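You operate a simulated robot arm through the tools that you are given. There is no shell and no other tool.

You are at the controls of a simulated two-armed robot. One attempt, no reset.

JOB
Fill the video rack: FILM in the window-side slot, MUSIC in the other.
Fine: slide each case home. The orange tape case is no video and stays.

Only the result counts: the job must be done as asked and must still hold three seconds after the hand-in. Knocking over, shifting, dropping, spilling or breaking anything else fails it.

ROBOT AND FRAMES
Two 6-joint arms with two-finger parallel grippers on one trunk, on a base that drives. Base frame: it is fixed to the floor where the robot stands at the start and does not move with it; the origin is under the middle of the robot, x ahead of it, y to its left, z up. Units: mm, rad, N and s.
The left shoulder is at the start at [-89, 177, 806], the right one opposite. With the tool pointing down near the work surface each hand reaches from about 100 to 720 mm from the robot's upright axis, wherever it stands, measured 20 degrees to its own side. Places, roughly: orange tape case (8x3x6 cm) [500, -400, 800]; video rack [800, 100, 800]. Payload 1.57 kg a hand.
The TCP of each hand is the grasp point between the finger pads, 30 mm short of the fingertips. In the tool frame z runs along the fingers and y along their closing line. The gripper opens to 80 mm. The fingers are 17 mm wide and 12 mm thick; the gripper's body (40 by 82 mm) begins 80 mm behind the TCP.
Orientation is that of the tool frame in the base frame, as a unit quaternion [w, x, y, z]. With the fingers straight down and closing along the base's y, the tool's x points along the base's -x, its y along +y and its z along -z.

CONTROLS
- The arms move only by the tool send_rows. It takes "left_rows", "right_rows" or both (then of equal length, played together; a hand with none holds still); each is a list of rows, each a list of 7 numbers: the shift along the tool's x, y, z in mm, then the turn, a rotation vector about the tool's x, y, z in degrees, then the gripper command, from -1 (fully open) to 1 (shut), values between in proportion. In form: [[x, y, z, rx, ry, rz, hand], ...]. A call has 1 to 20 rows; each row is the pose to reach, as a shift and turn from the pose commanded when the call began, along the tool's axes at that moment. Each row takes 0.2 s and may step no farther than 50 mm and 0.15 rad from the row before; otherwise, or with a gripper value out of range, the whole call is refused. A pose out of reach is approached as far as the arm can. The call stops where the force on the tool passes 40 N (or 10 N more than at its start, if that is more) or the arm is blocked; 0.2 s more then pass. The fingers move at their own pace (about 72 mm/s each) and stop on an object; they squeeze with about 28 N. The grip force told is the motor's: it shows also when the fingers shut on nothing. Time passes only in rows, and 0.2 s behind the last, so rows that repeat a pose let the fingers close. It gives the time, the measured TCP pose, the force on the tool (base axes), the opening and the grip force at its end, in the units of the frame above (readings bear some noise), with the torque about the TCP (base axes, N m) and any sound that the robot's microphone picked up.
- Cameras (640 x 400 px; columns grow to the right, rows downward): "scene" is now at [41, 4, 1537]; the picture's right is [0.06, -1.00, 0.00], its down [-0.67, -0.04, -0.74] and it looks along [0.74, 0.04, -0.67] (base axes); focal length 247 px, centre (320, 200). "left" rides on the left gripper at [72, 7, -122] in its tool frame; the picture's right is [-0.09, 1.00, 0.00], its down [-0.84, -0.08, -0.54] and it looks along [-0.54, -0.05, 0.84] (tool axes); focal length 238 px, centre (320, 200). "right" rides on the right gripper at [72, -7, -122] in its tool frame; the picture's right is [0.09, 1.00, 0.00], its down [-0.84, 0.08, -0.54] and it looks along [-0.54, 0.05, 0.84] (tool axes); focal length 238 px, centre (320, 200). There is no depth. A picture from a camera that has moved, and an enlarged one, comes with that camera's place and axes in the base frame and with its lens.
- capture(camera): a new picture of that camera. The clock stands still meanwhile.
- raise_lower(by): slides the trunk up (or, below 0, down) by that many mm; the arms and the scene camera ride with it, the base frame stays. It gives what a move gives, with no picture.
- base_move(legs): drives the robot by 1 to 6 legs, each [ahead, left, turn to the left] in mm, mm and rad, along the robot's own axes; the way and the turn of a leg run together, so that a leg with both is an arc; at most 1500 mm and 3.142 rad a leg. The arms and the cameras ride along, it lands a little off, and it stops where it bumps. It gives what a move gives.
- head_to(pan, tilt): turns the head with the scene camera to pan (to the left, within 2.496 rad either way) and tilt (down, from -0.506 to 1.204), counted from straight ahead of the robot. It gives what a move gives.
- inspect(camera, box): a new picture of the part [left, top, right, bottom] of that camera's present view, enlarged. The clock stands still meanwhile.
- sign_off(): hands the job in; it is judged then, once.

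Places have to be worked out from the pictures, the camera data and where the tool is seen. Open the grippers and draw the arms clear of the work before you hand the job in, unless the task says otherwise.

The tools are called after "Call:" as name(argument=value, ...) on one line, values as JSON. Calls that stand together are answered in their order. send_rows: Moves the arms, as the interface text tells. Its arguments: {"type":"object","properties":{"left_rows":{"type":"array","items":{"type":"array","items":{"type":"number"}}},"right_rows":{"type":"array","items":{"type":"array","items":{"type":"number"}}}},"required":[]} The other tools are called the same way: raise_lower (by) slides the trunk up or down; base_move (legs) drives the base; head_to (pan, tilt) turns the head that bears the scene camera; capture (camera) takes a picture; inspect (camera, box) takes an enlarged picture of a part of a camera's view; sign_off () hands the job in.

At the start:

```text
time: 0.0
left_tcp_pos: [374.7, 177.7, 1269.1]
left_tool_rot: [-0.001, 0.0, 1.0, -0.001]
left_force: [0.0, -0.7, -0.3]
left_ft_torque: [-0.01, 0.02, 0.0]
left_finger_gap: 80.2
left_gripper_force: 0.1
right_tcp_pos: [335.6, -96.8, 1248.2]
right_tool_rot: [0.0, 0.0, 1.0, 0.0]
right_force: [-0.4, 0.7, 0.3]
right_ft_torque: [0.01, -0.03, -0.01]
right_finger_gap: 80.2
right_gripper_force: 0.1
trunk travel left (down, up): [-250.0, 78.0]
robot x, y, heading: [-1.1, -1.2, 0.002]
head pan, tilt: [0.056, 0.731]
```

scene: 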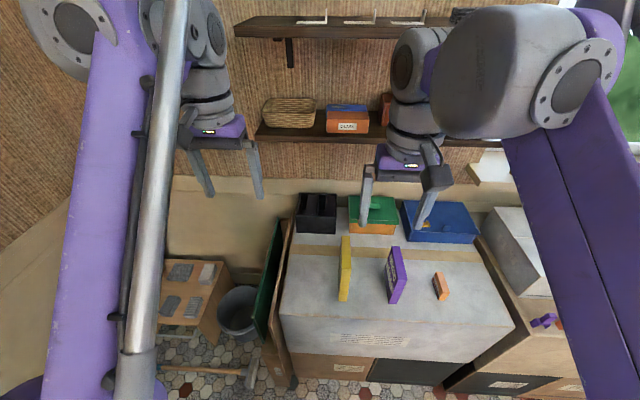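
right: 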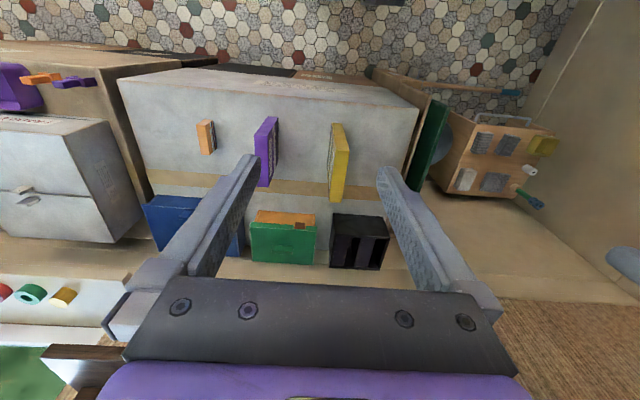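
left: 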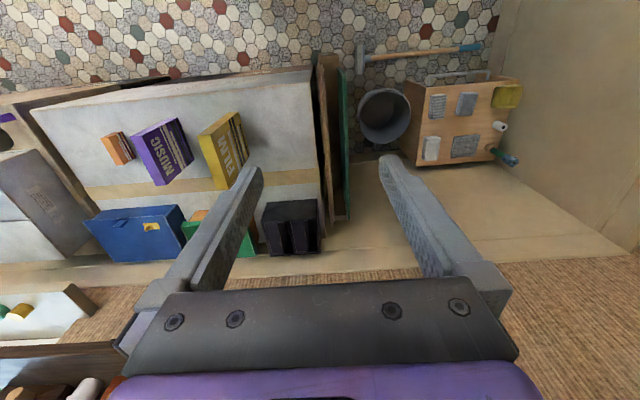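

I start by looking closely at the rack, the cases and the window side in the scene view.

Call:
inspect(camera="scene", box=[270, 170, 480, 310])

Call:
inspect(camera="left", box=[80, 90, 340, 270])

Call:
inspect(camera="right", box=[180, 100, 400, 280])

```text
2.86 times, centred on (375, 240) of scene
camera zoom: at [41.0, 4.0, 1537.0], right [0.06, -1.0, 0.0], down [-0.67, -0.04, -0.74], along [0.74, 0.04, -0.67], focal length 706 px, centre (163, 86)
```

zoom: 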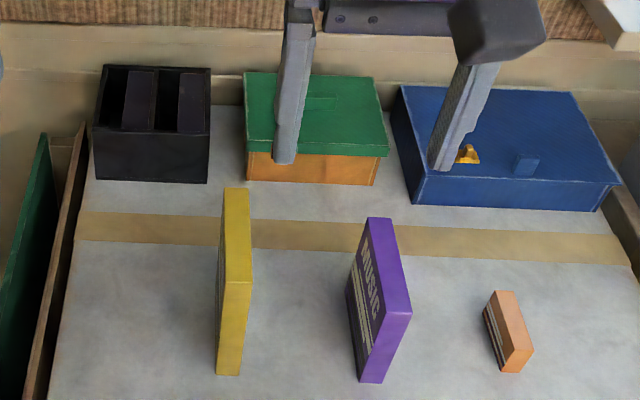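

```text
2.22 times, centred on (210, 180) of left
camera zoom: at [302.0, 182.5, 1389.7], right [0.09, 1.0, 0.0], down [0.84, -0.08, 0.54], along [0.54, -0.05, -0.84], focal length 530 px, centre (564, 244)
```

zoom: 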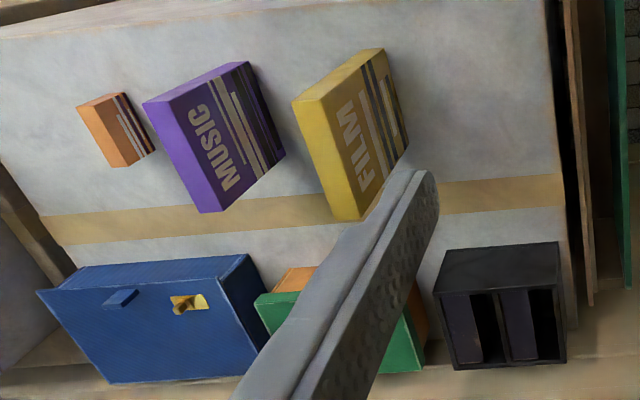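

```text
2.22 times, centred on (290, 190) of right
camera zoom: at [264.5, -104.3, 1371.1], right [-0.09, 1.0, 0.0], down [0.84, 0.08, 0.54], along [0.54, 0.05, -0.84], focal length 530 px, centre (387, 222)
```

zoom: 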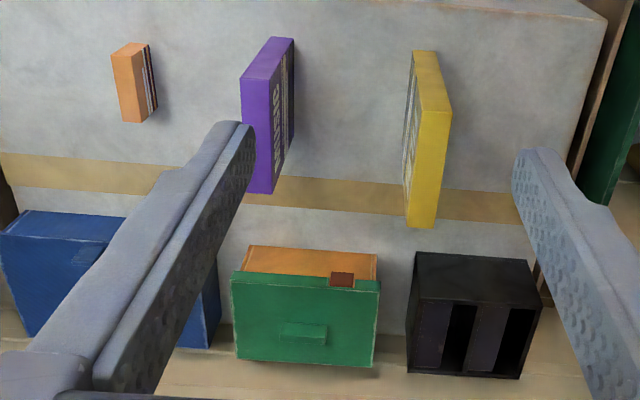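

The black rack sits at the wall-side left corner, FILM is yellow, MUSIC purple. I turn the head to confirm where the window is and to see the whole room.

Call:
head_to(pan=-0.7, tilt=0.4)

Call:
capture(camera="scene")

Call:
head_to(pan=0.7, tilt=0.4)

Call:
capture(camera="scene")

```text
time: 1.1
left_tcp_pos: [373.4, 177.2, 1268.4]
left_tool_rot: [0.0, 0.0, 1.0, 0.0]
left_force: [-0.9, -0.3, 0.9]
left_ft_torque: [0.03, -0.01, 0.01]
left_finger_gap: 79.8
left_gripper_force: 0.1
right_tcp_pos: [335.4, -98.9, 1248.2]
right_tool_rot: [0.0, -0.001, 1.0, -0.001]
right_force: [-0.2, -0.3, -0.7]
right_ft_torque: [0.03, -0.01, 0.0]
right_finger_gap: 80.1
right_gripper_force: 0.1
trunk travel left (down, up): [-250.0, 78.0]
robot x, y, heading: [-0.3, 1.9, -0.002]
head pan, tilt: [-0.7, 0.4]
```

```text
taken
camera scene: at [28.3, -60.3, 1566.4], right [-0.64, -0.77, 0.0], down [-0.3, 0.25, -0.92], along [0.7, -0.59, -0.39], focal length 247 px, centre (320, 200)
```

scene: 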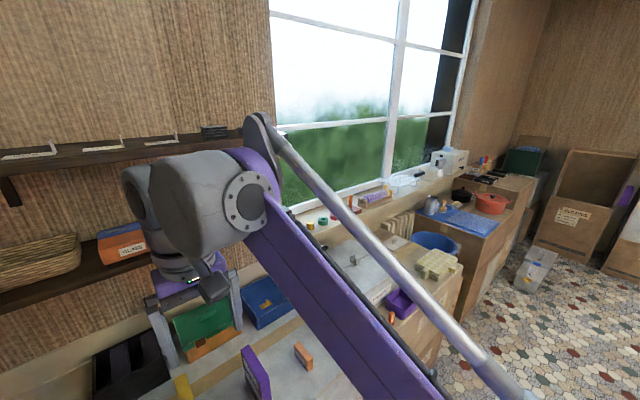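

```text
time: 2.6
left_tcp_pos: [374.4, 177.1, 1268.1]
left_tool_rot: [0.0, 0.0, 1.0, 0.0]
left_force: [-0.2, 0.1, 0.4]
left_ft_torque: [-0.01, -0.01, -0.01]
left_finger_gap: 80.1
left_gripper_force: 0.1
right_tcp_pos: [336.3, -97.8, 1248.6]
right_tool_rot: [0.0, 0.0, 1.0, 0.0]
right_force: [0.5, -0.3, -0.6]
right_ft_torque: [0.01, -0.01, -0.03]
right_finger_gap: 80.1
right_gripper_force: 0.0
trunk travel left (down, up): [-250.0, 78.0]
robot x, y, heading: [0.1, 2.6, -0.001]
head pan, tilt: [0.7, 0.4]
```

```text
taken
camera scene: at [28.3, 58.9, 1566.5], right [0.64, -0.77, 0.0], down [-0.3, -0.25, -0.92], along [0.7, 0.59, -0.39], focal length 247 px, centre (320, 200)
```

scene: 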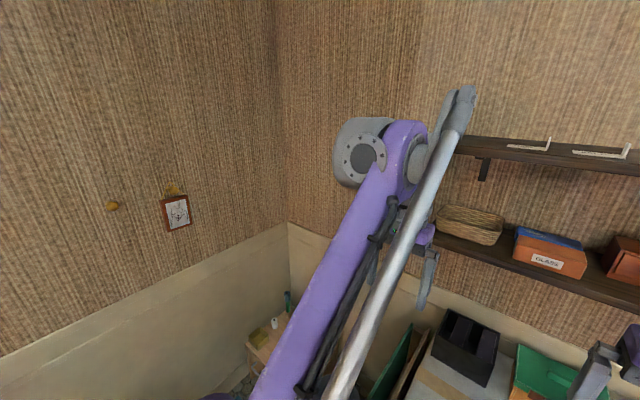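

The window is in the far wall to the right (−y), so the window-side slot is the −y one: FILM right, MUSIC left. I bring the left wrist camera nearer to the rack for a close view, and set the head back to look at the table.

Call:
send_rows(left_rows=[[-32, -7, 30, 0, 0, 0, -1], [-64, -14, 60, 0, 0, 0, -1], [-96, -21, 90, 0, 0, 0, -1], [-128, -28, 120, 0, 0, 0, -1], [-128, -28, 120, 0, 0, 0, -1]])

Call:
head_to(pan=0.0, tilt=0.75)

Call:
capture(camera="left")

Call:
capture(camera="scene")

```text
time: 3.8
left_tcp_pos: [500.0, 149.2, 1148.8]
left_tool_rot: [0.0, 0.0, 1.0, 0.0]
left_force: [-0.8, 0.5, 0.0]
left_ft_torque: [-0.01, 0.01, 0.0]
left_finger_gap: 80.0
left_gripper_force: 0.0
right_tcp_pos: [334.8, -98.1, 1248.5]
right_tool_rot: [0.0, 0.0, 1.0, 0.0]
right_force: [-1.1, 0.1, -0.8]
right_ft_torque: [-0.02, 0.01, 0.01]
right_finger_gap: 80.0
right_gripper_force: 0.1
trunk travel left (down, up): [-250.0, 78.0]
robot x, y, heading: [-0.6, 3.6, -0.001]
head pan, tilt: [0.7, 0.4]
```

```text
time: 4.9
left_tcp_pos: [500.6, 149.7, 1148.3]
left_tool_rot: [-0.001, 0.0, 1.0, 0.001]
left_force: [0.5, -0.6, 0.2]
left_ft_torque: [-0.01, -0.01, -0.01]
left_finger_gap: 80.1
left_gripper_force: 0.0
right_tcp_pos: [336.9, -98.7, 1248.4]
right_tool_rot: [0.0, 0.0, 1.0, 0.0]
right_force: [0.8, 0.6, 0.6]
right_ft_torque: [-0.01, -0.03, -0.03]
right_finger_gap: 80.0
right_gripper_force: 0.0
trunk travel left (down, up): [-250.0, 78.0]
robot x, y, heading: [-1.5, 0.5, 0.002]
head pan, tilt: [0.0, 0.75]
```

```text
taken
camera left: at [429.3, 154.5, 1269.8], right [0.09, 1.0, 0.0], down [0.84, -0.08, 0.54], along [0.54, -0.05, -0.84], focal length 238 px, centre (320, 200)
```

left: 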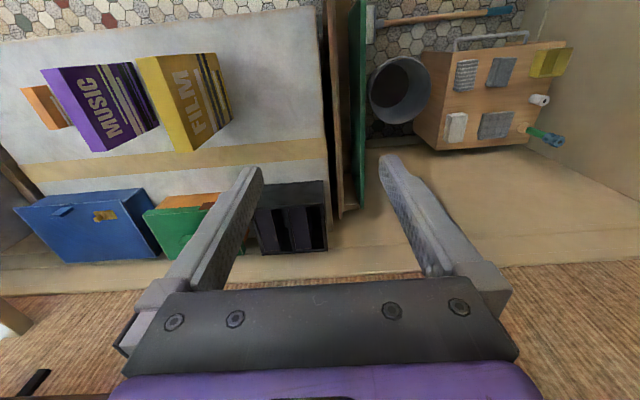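

```text
taken
camera scene: at [40.3, -0.6, 1535.4], right [0.0, -1.0, 0.0], down [-0.68, 0.0, -0.73], along [0.73, 0.0, -0.68], focal length 247 px, centre (320, 200)
```

scene: 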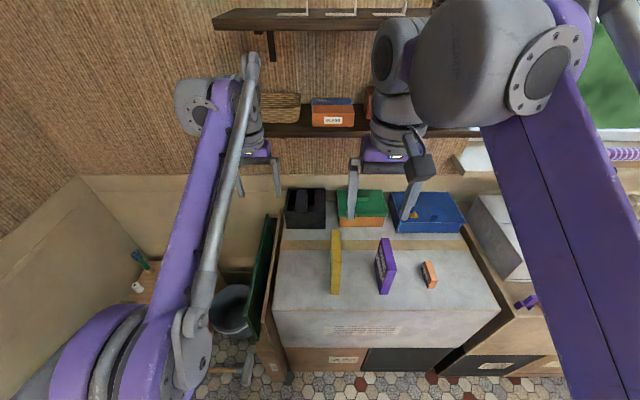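

Call:
inspect(camera="left", box=[220, 160, 350, 270])

Call:
inspect(camera="scene", box=[265, 170, 395, 251])

Call:
inspect(camera="scene", box=[270, 210, 460, 329])

```text
3.64 times, centred on (285, 215) of left
camera zoom: at [429.3, 154.5, 1269.8], right [0.09, 1.0, 0.0], down [0.84, -0.08, 0.54], along [0.54, -0.05, -0.84], focal length 867 px, centre (447, 146)
```

zoom: 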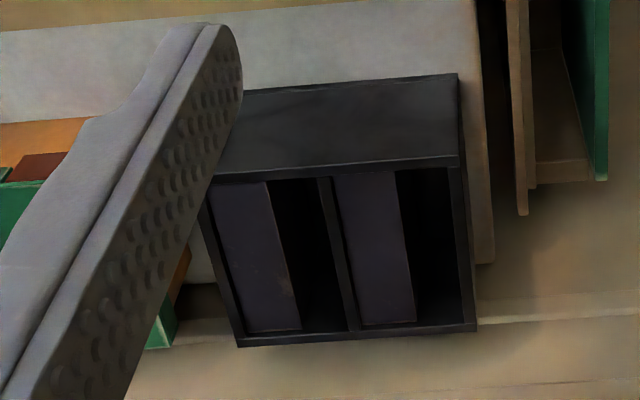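

```text
4.92 times, centred on (330, 210) of scene
camera zoom: at [40.3, -0.6, 1535.4], right [0.0, -1.0, 0.0], down [-0.68, 0.0, -0.73], along [0.73, 0.0, -0.68], focal length 1216 px, centre (271, 148)
```

zoom: 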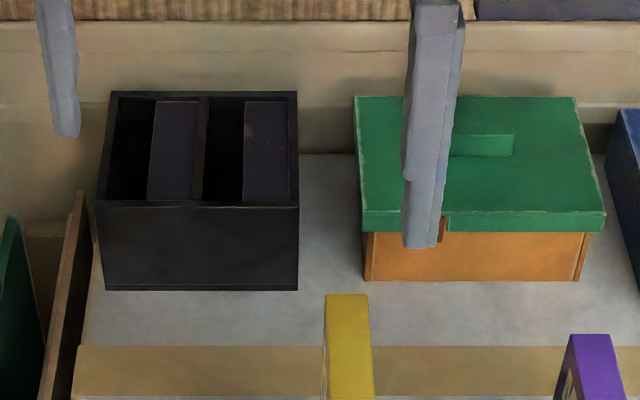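

```text
3.36 times, centred on (365, 270) of scene
camera zoom: at [40.3, -0.6, 1535.4], right [0.0, -1.0, 0.0], down [-0.68, 0.0, -0.73], along [0.73, 0.0, -0.68], focal length 830 px, centre (169, -34)
```

zoom: 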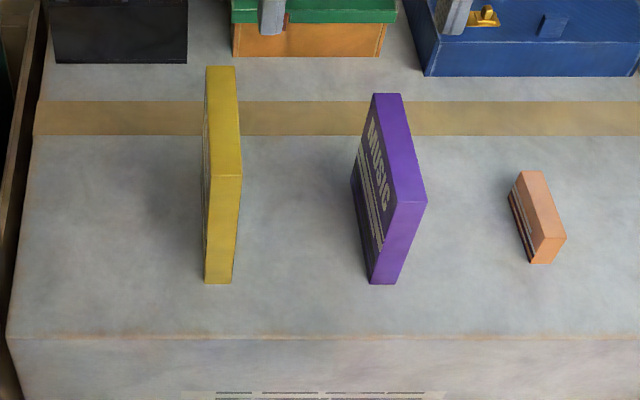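

The rack has two compartments, each with a dark block on its −y half and an open gap on its +y half. I look down to see how much room the base has in front of the table, because the rack lies beyond the reach from here.

Call:
head_to(pan=0.0, tilt=1.2)

Call:
capture(camera="scene")

```text
time: 5.8
left_tcp_pos: [501.9, 149.4, 1148.3]
left_tool_rot: [0.0, -0.001, 1.0, 0.0]
left_force: [-0.1, 0.3, 0.2]
left_ft_torque: [-0.01, 0.0, 0.0]
left_finger_gap: 80.0
left_gripper_force: 0.1
right_tcp_pos: [335.7, -97.1, 1247.8]
right_tool_rot: [0.0, 0.0, 1.0, 0.0]
right_force: [-0.3, -0.2, 0.7]
right_ft_torque: [0.02, 0.01, -0.03]
right_finger_gap: 79.9
right_gripper_force: 0.1
trunk travel left (down, up): [-250.0, 78.0]
robot x, y, heading: [-1.9, -2.4, -0.001]
head pan, tilt: [0.0, 1.201]
```

```text
taken
camera scene: at [13.4, -0.7, 1503.7], right [0.0, -1.0, 0.0], down [-0.93, 0.0, -0.36], along [0.36, 0.0, -0.93], focal length 247 px, centre (320, 200)
```

scene: 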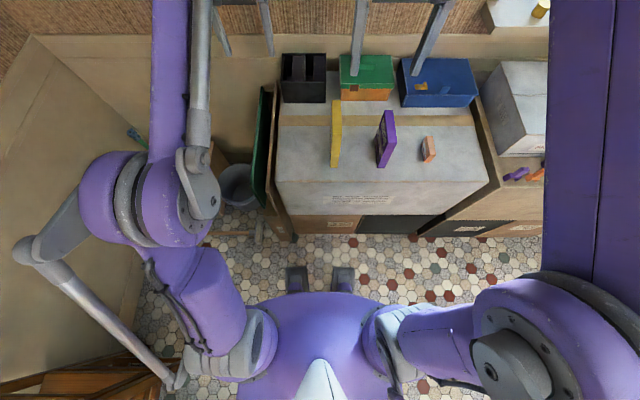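

The base has roughly 190 mm of free floor ahead of its feet. Before driving I want the shelf's position, so I take views of it before and after raising the trunk.

Call:
head_to(pan=0.0, tilt=0.45)

Call:
capture(camera="scene")

Call:
inspect(camera="scene", box=[180, 150, 340, 250])

Call:
raise_lower(by=78)

Call:
inspect(camera="scene", box=[180, 170, 340, 270])

Call:
capture(camera="scene")

```text
time: 6.9
left_tcp_pos: [501.5, 149.1, 1148.6]
left_tool_rot: [0.0, 0.0, 1.0, 0.0]
left_force: [-0.2, -0.7, -0.1]
left_ft_torque: [0.01, -0.01, -0.02]
left_finger_gap: 79.8
left_gripper_force: 0.0
right_tcp_pos: [337.4, -97.5, 1248.9]
right_tool_rot: [0.001, 0.0, 1.0, 0.001]
right_force: [0.1, 0.4, 0.5]
right_ft_torque: [-0.01, 0.02, 0.02]
right_finger_gap: 80.2
right_gripper_force: 0.1
trunk travel left (down, up): [-250.0, 78.0]
robot x, y, heading: [-2.3, 0.4, 0.002]
head pan, tilt: [0.0, 0.45]
```

```text
taken
camera scene: at [49.4, -0.7, 1561.7], right [0.0, -1.0, 0.0], down [-0.44, 0.0, -0.9], along [0.9, 0.0, -0.44], focal length 247 px, centre (320, 200)
```

scene: 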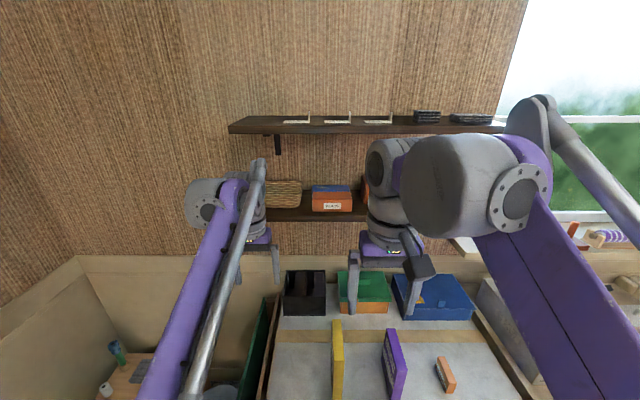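

```text
4.00 times, centred on (260, 200) of scene
camera zoom: at [49.4, -0.7, 1561.7], right [0.0, -1.0, 0.0], down [-0.44, 0.0, -0.9], along [0.9, 0.0, -0.44], focal length 988 px, centre (560, 200)
```

zoom: 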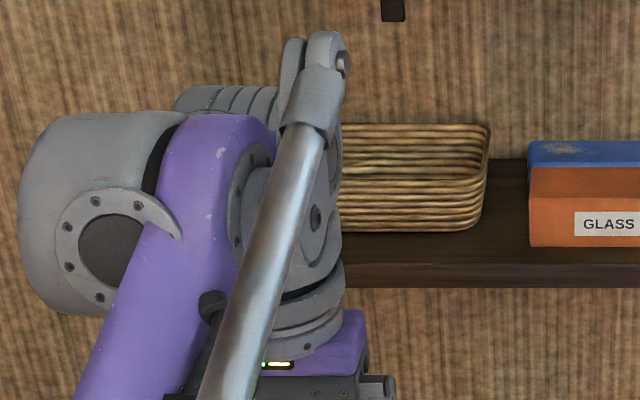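

```text
time: 8.1
left_tcp_pos: [501.5, 148.9, 1227.1]
left_tool_rot: [-0.001, 0.0, 1.0, 0.001]
left_force: [0.0, 0.4, -0.5]
left_ft_torque: [-0.01, -0.01, 0.01]
left_finger_gap: 80.0
left_gripper_force: 0.1
right_tcp_pos: [335.8, -97.0, 1326.3]
right_tool_rot: [0.0, 0.0, 1.0, -0.001]
right_force: [-0.2, -0.5, -0.6]
right_ft_torque: [0.0, -0.01, -0.01]
right_finger_gap: 80.4
right_gripper_force: 0.1
trunk travel left (down, up): [-328.0, 0.0]
robot x, y, heading: [-0.6, 0.6, -0.002]
head pan, tilt: [0.0, 0.45]
```

```text
4.00 times, centred on (260, 220) of scene
camera zoom: at [45.8, -0.7, 1644.0], right [0.0, -1.0, 0.0], down [-0.44, 0.0, -0.9], along [0.9, 0.0, -0.44], focal length 988 px, centre (560, 120)
```

zoom: 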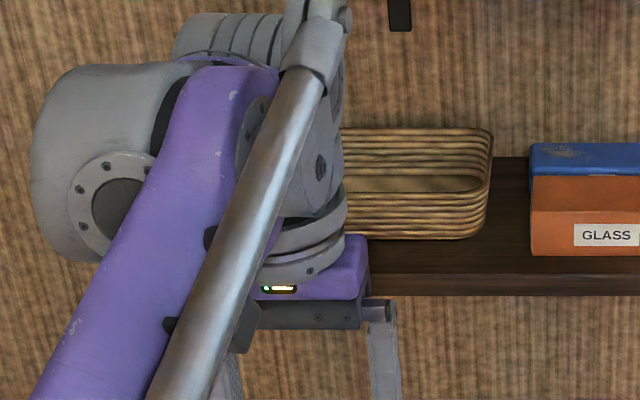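

```text
taken
camera scene: at [45.8, -0.7, 1644.0], right [0.0, -1.0, 0.0], down [-0.44, 0.0, -0.9], along [0.9, 0.0, -0.44], focal length 247 px, centre (320, 200)
```

scene: 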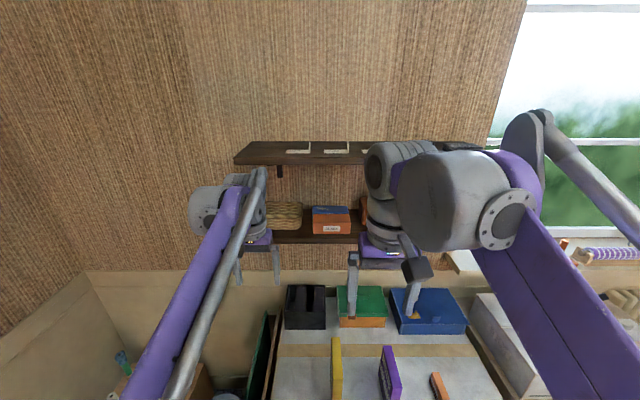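

The shelf sticks out over the rack (front edge about x≈680, underside z≈1180), so the hands will have to come in tilted from the front. I bring the left wrist camera down in front of the rack for a close look.

Call:
send_rows(left_rows=[[-12, -14, 33, 0, 0, 0, -1], [-24, -28, 67, 0, 0, 0, -1], [-36, -42, 100, 0, 0, 0, -1], [-48, -56, 134, 0, 0, 0, -1], [-59, -69, 167, 0, 0, 0, -1], [-59, -69, 167, 0, 0, 0, -1]])

Call:
capture(camera="left")

Call:
inspect(camera="left", box=[250, 140, 394, 230])

```text
time: 9.4
left_tcp_pos: [560.1, 80.7, 1059.8]
left_tool_rot: [0.0, 0.001, 1.0, 0.0]
left_force: [-0.7, 0.6, 0.4]
left_ft_torque: [0.01, -0.01, 0.01]
left_finger_gap: 80.1
left_gripper_force: 0.1
right_tcp_pos: [335.3, -97.8, 1326.0]
right_tool_rot: [0.001, 0.001, 1.0, 0.0]
right_force: [0.0, -1.1, -1.3]
right_ft_torque: [-0.02, -0.01, -0.01]
right_finger_gap: 80.1
right_gripper_force: 0.1
trunk travel left (down, up): [-328.0, 0.0]
robot x, y, heading: [-0.4, 0.5, -0.005]
head pan, tilt: [0.0, 0.45]
```

```text
taken
camera left: at [487.9, 86.5, 1181.5], right [0.09, 1.0, 0.0], down [0.84, -0.08, 0.54], along [0.54, -0.05, -0.84], focal length 238 px, centre (320, 200)
```

left: 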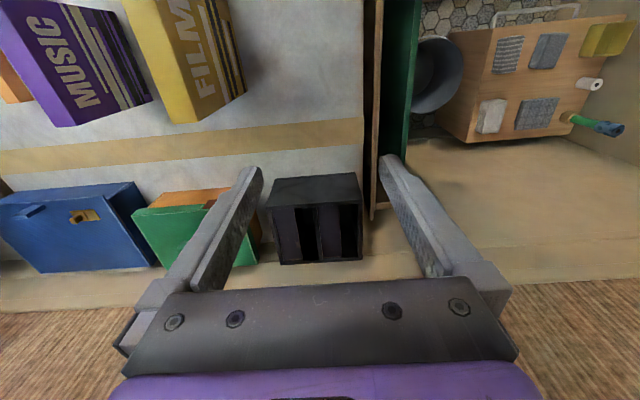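

```text
4.44 times, centred on (322, 185) of left
camera zoom: at [487.9, 86.5, 1181.5], right [0.09, 1.0, 0.0], down [0.84, -0.08, 0.54], along [0.54, -0.05, -0.84], focal length 1059 px, centre (311, 267)
```

zoom: 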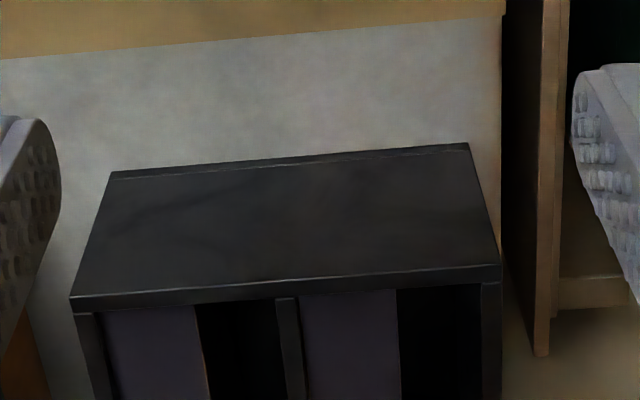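

The rack is seen square on; I zoom in on its open top.

Call:
inspect(camera="left", box=[255, 190, 375, 270])

Call:
inspect(camera="left", box=[0, 0, 260, 160])

```text
5.00 times, centred on (315, 230) of left
camera zoom: at [487.9, 86.5, 1181.5], right [0.09, 1.0, 0.0], down [0.84, -0.08, 0.54], along [0.54, -0.05, -0.84], focal length 1192 px, centre (345, 50)
```

zoom: 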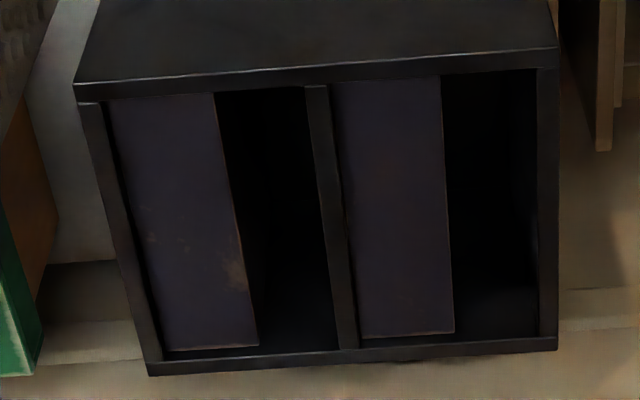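

```text
2.46 times, centred on (130, 80) of left
camera zoom: at [487.9, 86.5, 1181.5], right [0.09, 1.0, 0.0], down [0.84, -0.08, 0.54], along [0.54, -0.05, -0.84], focal length 587 px, centre (788, 495)
```

zoom: 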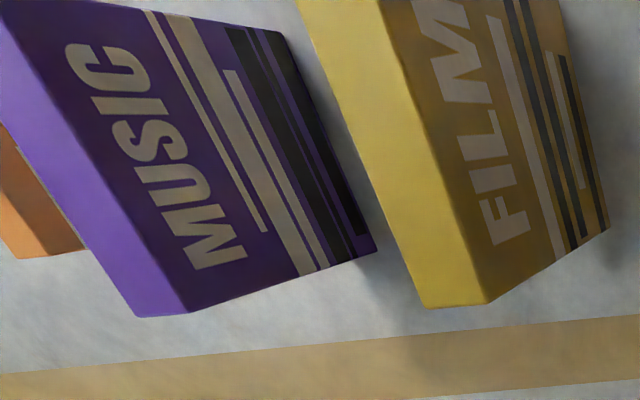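

I zoom in further on the dark blocks to tell whether they are solid fillers or flaps.

Call:
inspect(camera="left", box=[268, 200, 324, 235])

Call:
inspect(camera="left", box=[268, 230, 324, 265])

Call:
inspect(camera="left", box=[316, 230, 372, 265])

```text
11.43 times, centred on (296, 218) of left
camera zoom: at [487.9, 86.5, 1181.5], right [0.09, 1.0, 0.0], down [0.84, -0.08, 0.54], along [0.54, -0.05, -0.84], focal length 2724 px, centre (594, 0)
```

zoom: 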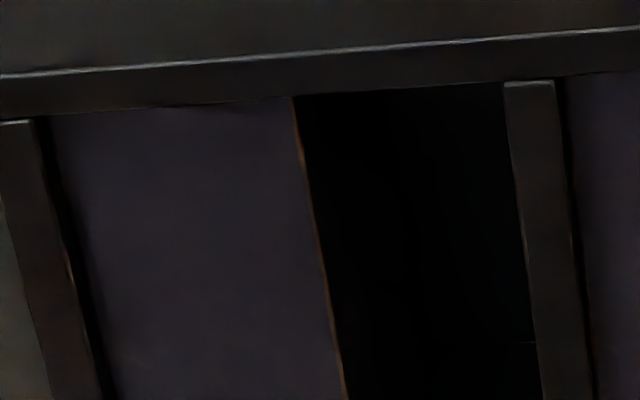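

```text
11.43 times, centred on (296, 248) of left
camera zoom: at [487.9, 86.5, 1181.5], right [0.09, 1.0, 0.0], down [0.84, -0.08, 0.54], along [0.54, -0.05, -0.84], focal length 2724 px, centre (594, -343)
```

zoom: 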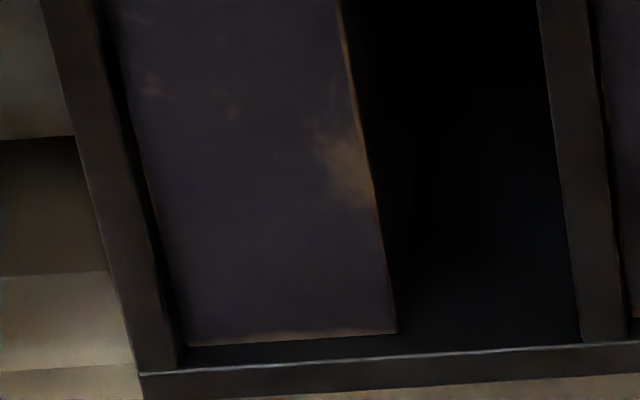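

```text
11.43 times, centred on (344, 248) of left
camera zoom: at [487.9, 86.5, 1181.5], right [0.09, 1.0, 0.0], down [0.84, -0.08, 0.54], along [0.54, -0.05, -0.84], focal length 2724 px, centre (46, -343)
```

zoom: 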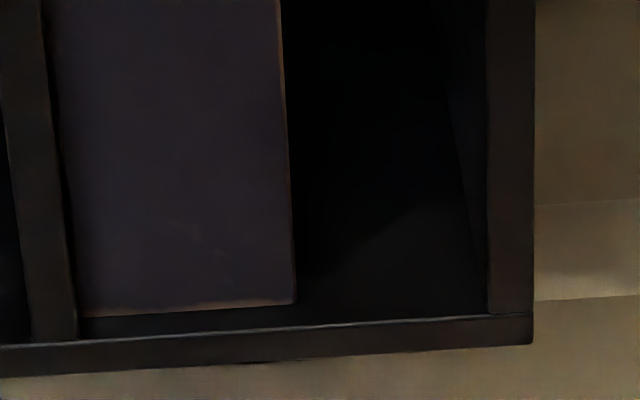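

Both cases stand square (yaw≈0): FILM about x 422–538, y −37…−62, z 758–946; MUSIC about x 422–538, y −196…−222, z 758–906; the rack's open gaps are centred near y≈38 (window side) and y≈113, rim z≈862. I move the right hand aside and tilt the left hand forward 70° in front of FILM.

Call:
send_rows(right_rows=[[0, -25, 0, 0, 0, 0, -1], [0, -50, 0, 0, 0, 0, -1], [0, -75, 0, 0, 0, 0, -1], [0, -100, 0, 0, 0, 0, -1], [0, -125, 0, 0, 0, 0, -1], [0, -150, 0, 0, 0, 0, -1], [0, -175, 0, 0, 0, 0, -1], [0, -200, 0, 0, 0, 0, -1]])

Call:
send_rows(left_rows=[[20, -13, 1, 0, -7, 0, -1], [40, -26, 2, 0, -14, 0, -1], [60, -39, 3, 0, -21, 0, -1], [80, -52, 4, 0, -28, 0, -1], [100, -65, 5, 0, -35, 0, -1], [120, -78, 6, 0, -42, 0, -1], [140, -91, 7, 0, -49, 0, -1], [160, -104, 8, 0, -56, 0, -1], [180, -117, 9, 0, -63, 0, -1], [200, -130, 10, 0, -70, 0, -1], [200, -130, 10, 0, -70, 0, -1]])

Call:
head_to(pan=0.0, tilt=0.85)

Call:
capture(camera="scene")

Call:
capture(camera="left")

Call:
capture(camera="right")

```text
time: 11.2
left_tcp_pos: [559.8, 81.4, 1061.3]
left_tool_rot: [-0.001, 0.0, 1.0, 0.001]
left_force: [-0.4, -0.7, -0.4]
left_ft_torque: [0.0, 0.0, -0.01]
left_finger_gap: 79.9
left_gripper_force: 0.0
right_tcp_pos: [335.5, -301.2, 1326.4]
right_tool_rot: [0.0, 0.0, 1.0, 0.0]
right_force: [-0.6, 0.2, 0.6]
right_ft_torque: [-0.01, -0.01, 0.05]
right_finger_gap: 80.1
right_gripper_force: 0.0
trunk travel left (down, up): [-328.0, 0.0]
robot x, y, heading: [-1.1, -4.3, 0.001]
head pan, tilt: [0.0, 0.45]
```

```text
time: 13.7
left_tcp_pos: [360.8, -49.9, 1050.8]
left_tool_rot: [0.574, 0.0, 0.819, 0.0]
left_force: [-0.5, 0.1, 0.2]
left_ft_torque: [0.03, -0.01, 0.02]
left_finger_gap: 80.2
left_gripper_force: 0.0
right_tcp_pos: [335.0, -298.4, 1325.7]
right_tool_rot: [0.0, 0.0, 1.0, 0.0]
right_force: [0.5, 0.4, 1.3]
right_ft_torque: [-0.03, -0.02, 0.0]
right_finger_gap: 80.0
right_gripper_force: 0.1
trunk travel left (down, up): [-328.0, 0.0]
robot x, y, heading: [-0.6, -0.2, -0.001]
head pan, tilt: [0.0, 0.45]
```

```text
time: 14.5
left_tcp_pos: [360.4, -50.6, 1049.7]
left_tool_rot: [0.574, 0.0, 0.819, 0.0]
left_force: [-0.2, -0.8, 0.6]
left_ft_torque: [0.01, -0.02, 0.02]
left_finger_gap: 80.2
left_gripper_force: 0.2
right_tcp_pos: [334.5, -298.1, 1325.7]
right_tool_rot: [0.0, 0.001, 1.0, 0.0]
right_force: [-0.2, 0.3, -0.2]
right_ft_torque: [0.01, 0.01, -0.01]
right_finger_gap: 80.1
right_gripper_force: 0.1
trunk travel left (down, up): [-328.0, 0.0]
robot x, y, heading: [-2.9, 3.3, 0.001]
head pan, tilt: [0.0, 0.85]
```

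```text
taken
camera scene: at [32.4, -0.7, 1609.6], right [0.0, -1.0, 0.0], down [-0.75, 0.0, -0.66], along [0.66, 0.0, -0.75], focal length 247 px, centre (320, 200)
```

scene: 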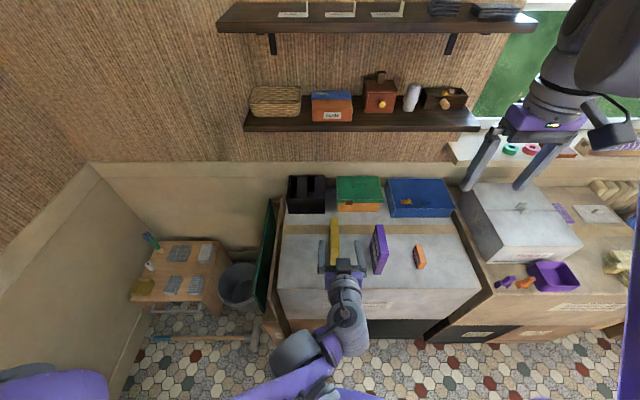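

```text
taken
camera left: at [221.4, -45.4, 1023.5], right [0.03, 1.0, 0.09], down [-0.22, -0.08, 0.97], along [0.97, -0.05, 0.22], focal length 238 px, centre (320, 200)
```

left: 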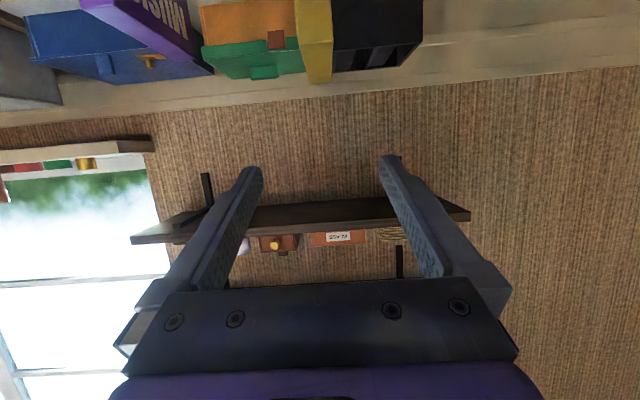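

```text
taken
camera right: at [264.2, -305.4, 1448.9], right [-0.09, 1.0, 0.0], down [0.84, 0.08, 0.54], along [0.54, 0.05, -0.84], focal length 238 px, centre (320, 200)
```

right: 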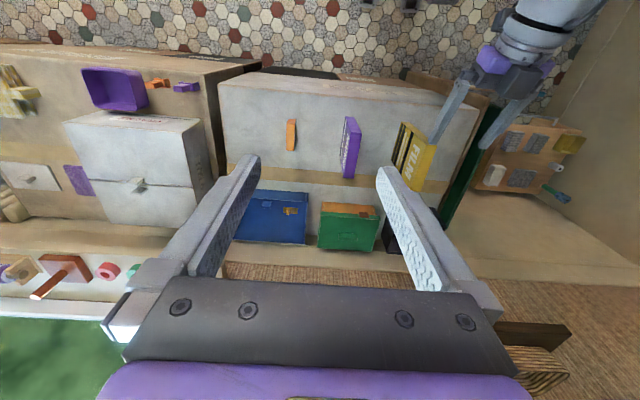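

The left hand holds the 70° forward tilt fine, and the scene camera now sees the rack and cases unobstructed. I zoom in for better measurements.

Call:
inspect(camera="scene", box=[280, 165, 360, 215])

Call:
inspect(camera="scene", box=[310, 210, 438, 290])

Call:
inspect(camera="right", box=[330, 90, 490, 190])

```text
8.00 times, centred on (320, 190) of scene
camera zoom: at [32.4, -0.7, 1609.6], right [0.0, -1.0, 0.0], down [-0.75, 0.0, -0.66], along [0.66, 0.0, -0.75], focal length 1976 px, centre (320, 280)
```

zoom: 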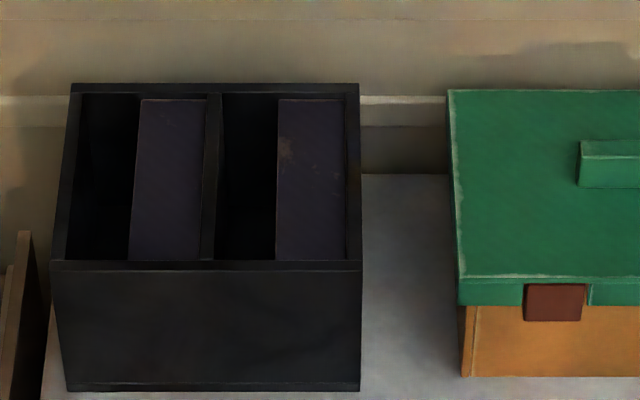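

```text
5.00 times, centred on (374, 250) of scene
camera zoom: at [32.4, -0.7, 1609.6], right [0.0, -1.0, 0.0], down [-0.75, 0.0, -0.66], along [0.66, 0.0, -0.75], focal length 1235 px, centre (50, -50)
```

zoom: 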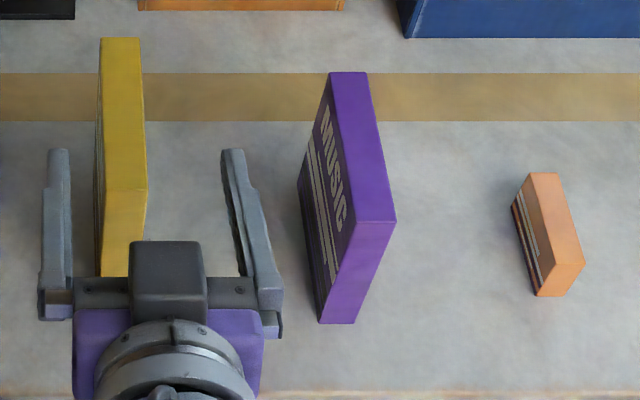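

```text
4.00 times, centred on (410, 140) of right
camera zoom: at [264.2, -305.4, 1448.9], right [-0.09, 1.0, 0.0], down [0.84, 0.08, 0.54], along [0.54, 0.05, -0.84], focal length 953 px, centre (-40, 440)
```

zoom: 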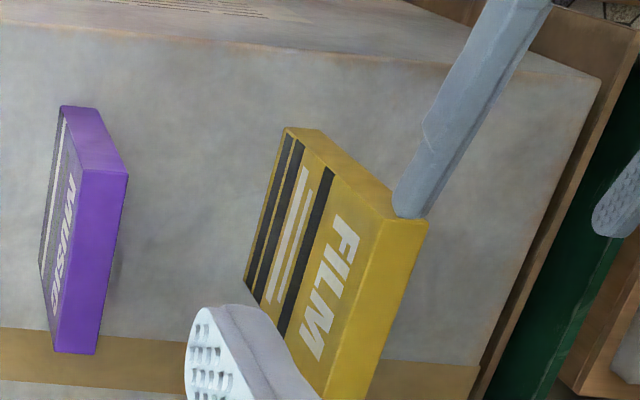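

Measurements agree: gap for FILM y≈22.5–54 (centre 38), for MUSIC y≈97–129 (centre 113), rack x≈696–834. I lower the left hand in front of FILM.

Call:
send_rows(left_rows=[[35, 0.5, 12.8, 0, 0, 0, -1], [70, 1, 25.5, 0, 0, 0, -1], [105, 1.5, 38.3, 0, 0, 0, -1], [140.1, 1.5, 51, 0, 0, 0, -1], [140.1, 1.5, 51, 0, 0, 0, -1]])

Call:
inspect(camera="scene", box=[270, 190, 430, 290])

Call:
capture(camera="right")

Call:
capture(camera="left")

```text
time: 15.7
left_tcp_pos: [378.2, -69.1, 966.7]
left_tool_rot: [0.573, 0.001, 0.82, -0.001]
left_force: [-0.3, 0.9, -0.2]
left_ft_torque: [0.01, 0.0, -0.03]
left_finger_gap: 79.7
left_gripper_force: 0.0
left hand out of reach, approached as far as the arm can: row 3, 4, 5
right_tcp_pos: [335.0, -300.3, 1326.2]
right_tool_rot: [0.0, -0.001, 1.0, 0.0]
right_force: [0.4, 0.1, 0.2]
right_ft_torque: [-0.03, -0.02, 0.01]
right_finger_gap: 79.9
right_gripper_force: 0.0
trunk travel left (down, up): [-328.0, 0.0]
robot x, y, heading: [0.2, 0.8, 0.001]
head pan, tilt: [0.0, 0.85]
```

```text
4.00 times, centred on (350, 240) of scene
camera zoom: at [32.3, -0.3, 1609.6], right [0.0, -1.0, 0.0], down [-0.75, 0.0, -0.66], along [0.66, 0.0, -0.75], focal length 988 px, centre (200, 40)
```

zoom: 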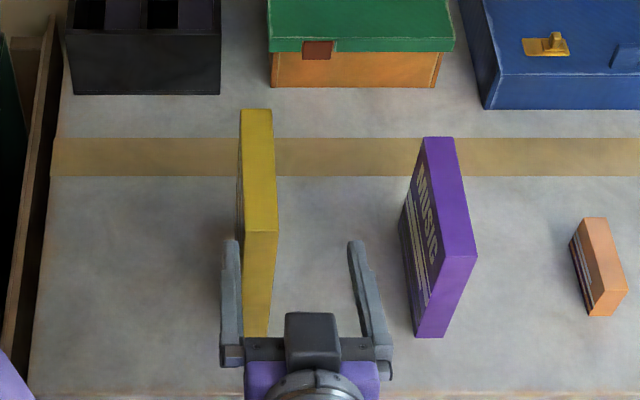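

```text
taken
camera right: at [264.1, -305.0, 1449.1], right [-0.09, 1.0, 0.0], down [0.84, 0.08, 0.54], along [0.54, 0.05, -0.84], focal length 238 px, centre (320, 200)
```

right: 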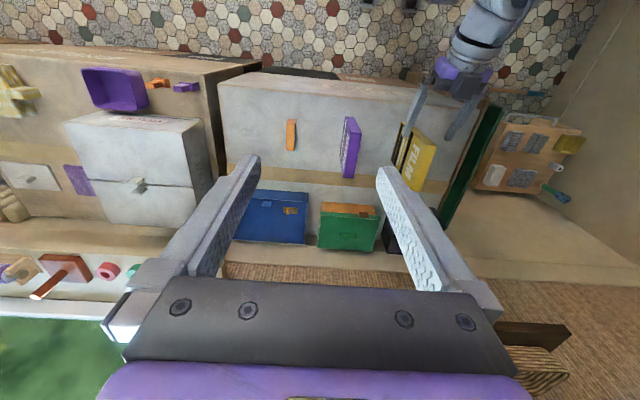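

```text
taken
camera left: at [237.9, -63.4, 939.6], right [0.03, 1.0, 0.09], down [-0.22, -0.08, 0.97], along [0.97, -0.05, 0.22], focal length 238 px, centre (320, 200)
```

left: 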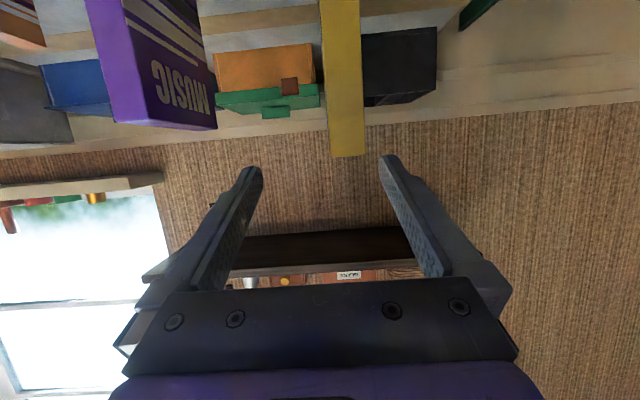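

That pre-grasp spot folds the arm too far (out of reach, it stopped at [378, −69, 967]); nothing was touched. I go up first, then forward over FILM so I can come down over it from above.

Call:
send_rows(left_rows=[[-40.7, 0, -14.8, 0, 0, 0, -1], [-81.4, 0, -29.6, 0, 0, 0, -1], [-122.2, 0, -44.5, 0, 0, 0, -1], [-136.2, 10, -6, 0, 0, 0, -1], [-150.2, 21, 32.6, 0, 0, 0, -1], [-150.2, 21, 32.6, 0, 0, 0, -1]])

```text
time: 17.1
left_tcp_pos: [461.2, -46.2, 1096.4]
left_tool_rot: [0.574, 0.0, 0.819, 0.001]
left_force: [0.8, 0.1, -0.8]
left_ft_torque: [0.01, 0.02, 0.0]
left_finger_gap: 80.0
left_gripper_force: 0.0
right_tcp_pos: [334.1, -298.3, 1326.3]
right_tool_rot: [0.0, 0.001, 1.0, 0.0]
right_force: [-0.1, -0.2, 0.0]
right_ft_torque: [0.01, -0.02, 0.0]
right_finger_gap: 80.0
right_gripper_force: 0.0
trunk travel left (down, up): [-328.0, 0.0]
robot x, y, heading: [1.1, -1.0, 0.001]
head pan, tilt: [0.0, 0.85]
```

Now above FILM at [461, −46, 1096]. I come down to just above its top and check the straddle in the scene picture.

Call:
send_rows(left_rows=[[29.3, -0.5, 13.1, 0, 0, 0, -1], [58.5, -1, 26.3, 0, 0, 0, -1], [87.8, -1, 39.4, 0, 0, 0, -1], [87.8, -1, 39.4, 0, 0, 0, -1]])

Call:
inspect(camera="scene", box=[270, 190, 430, 290])

Call:
inspect(camera="right", box=[360, 60, 520, 200])

Call:
capture(camera="left")

```text
time: 18.1
left_tcp_pos: [466.9, -49.5, 1000.5]
left_tool_rot: [0.573, 0.0, 0.819, 0.0]
left_force: [0.5, -0.2, -0.1]
left_ft_torque: [0.02, -0.01, -0.01]
left_finger_gap: 80.1
left_gripper_force: 0.1
right_tcp_pos: [335.1, -298.1, 1325.0]
right_tool_rot: [0.0, 0.001, 1.0, 0.0]
right_force: [0.5, -0.4, -0.1]
right_ft_torque: [0.0, -0.01, -0.03]
right_finger_gap: 80.1
right_gripper_force: 0.0
trunk travel left (down, up): [-328.0, 0.0]
robot x, y, heading: [-0.7, 2.3, -0.002]
head pan, tilt: [0.0, 0.85]
```

```text
4.00 times, centred on (350, 240) of scene
camera zoom: at [32.1, -0.4, 1609.6], right [0.0, -1.0, 0.0], down [-0.75, 0.0, -0.66], along [0.66, 0.0, -0.75], focal length 988 px, centre (200, 40)
```

zoom: 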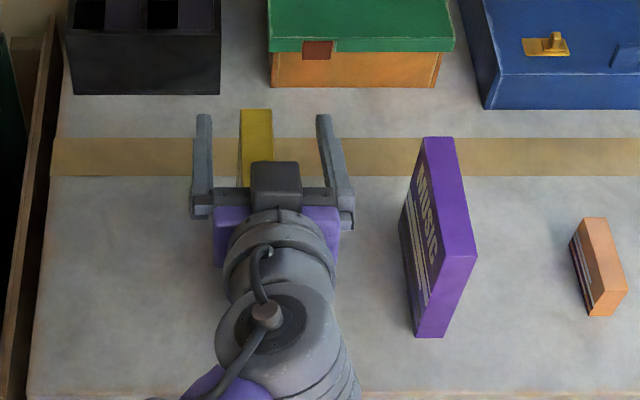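

```text
2.86 times, centred on (440, 130) of right
camera zoom: at [263.9, -305.1, 1449.0], right [-0.09, 1.0, 0.0], down [0.84, 0.08, 0.54], along [0.54, 0.05, -0.84], focal length 681 px, centre (-23, 400)
```

zoom: 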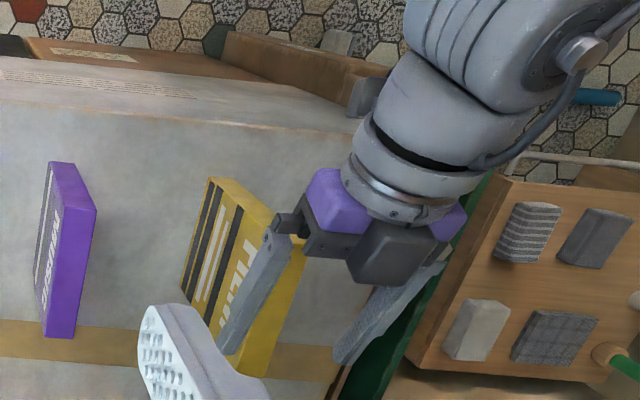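

```text
taken
camera left: at [327.9, -43.9, 974.5], right [0.03, 1.0, 0.09], down [-0.22, -0.08, 0.97], along [0.97, -0.05, 0.22], focal length 238 px, centre (320, 200)
```

left: 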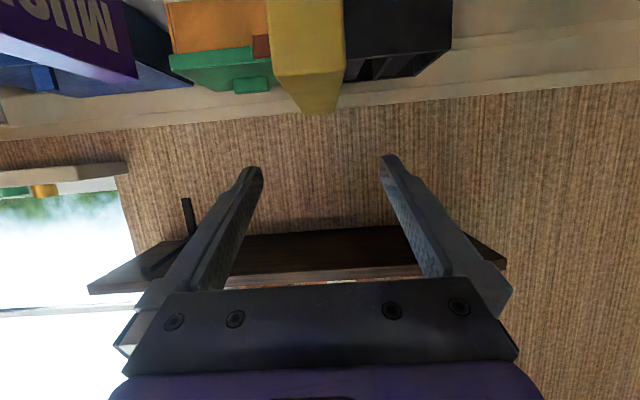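

The fingers straddle FILM with about 2 mm offset. I descend the remaining 99 mm with a small correction to y≈−48.

Call:
send_rows(left_rows=[[23.3, 1.5, 8.5, 0, 0, 0, -1], [46.5, 1.5, 17, 0, 0, 0, -1], [69.8, 1.5, 25.4, 0, 0, 0, -1], [93.1, 1.5, 33.9, 0, 0, 0, -1], [93.1, 1.5, 33.9, 0, 0, 0, -1]])

Call:
inspect(camera="scene", box=[270, 190, 430, 290])

Call:
inspect(camera="right", box=[360, 60, 520, 200])

```text
time: 19.3
left_tcp_pos: [482.5, -57.3, 920.9]
left_tool_rot: [0.573, 0.001, 0.819, 0.0]
left_force: [-0.5, 0.2, -0.4]
left_ft_torque: [0.02, 0.0, 0.03]
left_finger_gap: 80.0
left_gripper_force: 0.1
left hand out of reach, approached as far as the arm can: row 3, 4, 5
right_tcp_pos: [336.3, -298.3, 1326.2]
right_tool_rot: [0.001, 0.0, 1.0, 0.0]
right_force: [0.1, -0.4, 0.8]
right_ft_torque: [-0.04, 0.03, 0.01]
right_finger_gap: 80.0
right_gripper_force: 0.1
trunk travel left (down, up): [-328.0, 0.0]
robot x, y, heading: [0.5, 3.1, -0.002]
head pan, tilt: [0.0, 0.85]
```

```text
4.00 times, centred on (350, 240) of scene
camera zoom: at [32.2, -0.5, 1609.6], right [0.0, -1.0, 0.0], down [-0.75, 0.0, -0.66], along [0.66, 0.0, -0.75], focal length 988 px, centre (200, 40)
```

zoom: 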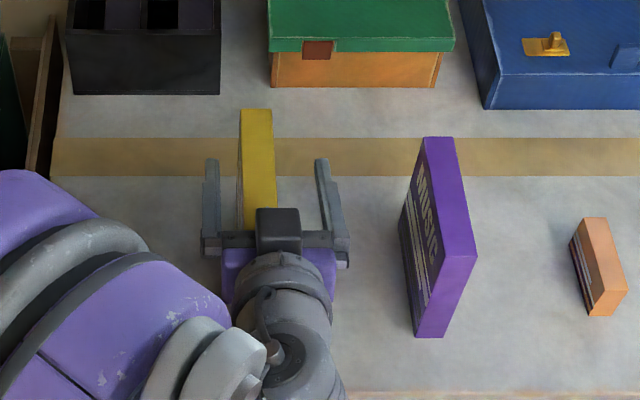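

```text
2.86 times, centred on (440, 130) of right
camera zoom: at [264.0, -305.2, 1449.0], right [-0.09, 1.0, 0.0], down [0.84, 0.08, 0.54], along [0.54, 0.05, -0.84], focal length 681 px, centre (-23, 400)
```

zoom: 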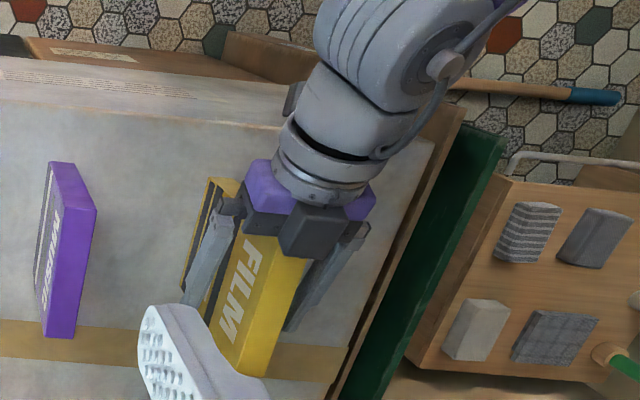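

The arm cannot fold that tightly with the trunk this high (stopped at z≈921, straddling FILM without touching). I raise the hand and then lower the trunk by 150 mm to give the arm a better posture.

Call:
send_rows(left_rows=[[-37.6, 0, -13.7, 0, 0, 0, -1], [-75.2, 0, -27.4, 0, 0, 0, -1], [-112.8, 3, -41, 0, 0, 0, -1], [-147, 6, -62, 0, 0, 0, -1], [-181.8, 9, -82.6, 0, 0, 0, -1], [-181.8, 9, -82.6, 0, 0, 0, -1]])

Call:
raise_lower(by=-150)

Call:
inspect(camera="scene", box=[270, 190, 430, 290])

```text
time: 20.7
left_tcp_pos: [467.8, -47.4, 1119.3]
left_tool_rot: [0.574, 0.001, 0.819, -0.001]
left_force: [0.7, 0.8, 0.2]
left_ft_torque: [0.01, 0.0, 0.0]
left_finger_gap: 80.0
left_gripper_force: 0.0
right_tcp_pos: [335.9, -299.1, 1325.4]
right_tool_rot: [0.0, 0.0, 1.0, 0.0]
right_force: [0.4, 0.2, 1.3]
right_ft_torque: [0.02, -0.03, -0.01]
right_finger_gap: 80.0
right_gripper_force: 0.1
trunk travel left (down, up): [-328.0, 0.0]
robot x, y, heading: [-1.5, -1.5, 0.003]
head pan, tilt: [0.0, 0.85]
```

```text
time: 22.5
left_tcp_pos: [466.0, -46.2, 969.2]
left_tool_rot: [0.574, 0.0, 0.819, 0.0]
left_force: [-0.3, 0.1, -0.3]
left_ft_torque: [0.01, 0.01, -0.02]
left_finger_gap: 80.1
left_gripper_force: 0.0
right_tcp_pos: [336.2, -296.9, 1177.1]
right_tool_rot: [0.0, 0.0, 1.0, 0.0]
right_force: [-0.1, -0.4, 0.3]
right_ft_torque: [-0.02, 0.02, -0.03]
right_finger_gap: 80.2
right_gripper_force: 0.0
trunk travel left (down, up): [-178.0, 150.0]
robot x, y, heading: [-1.2, 0.5, -0.0]
head pan, tilt: [0.0, 0.85]
```

```text
4.00 times, centred on (350, 240) of scene
camera zoom: at [39.5, -0.7, 1456.6], right [0.0, -1.0, 0.0], down [-0.75, 0.0, -0.66], along [0.66, 0.0, -0.75], focal length 988 px, centre (200, 40)
```

zoom: 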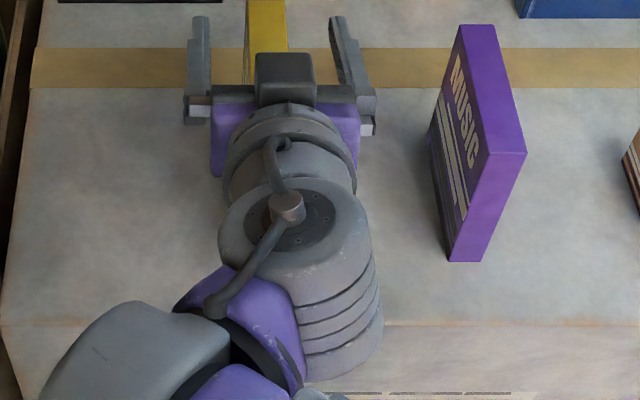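

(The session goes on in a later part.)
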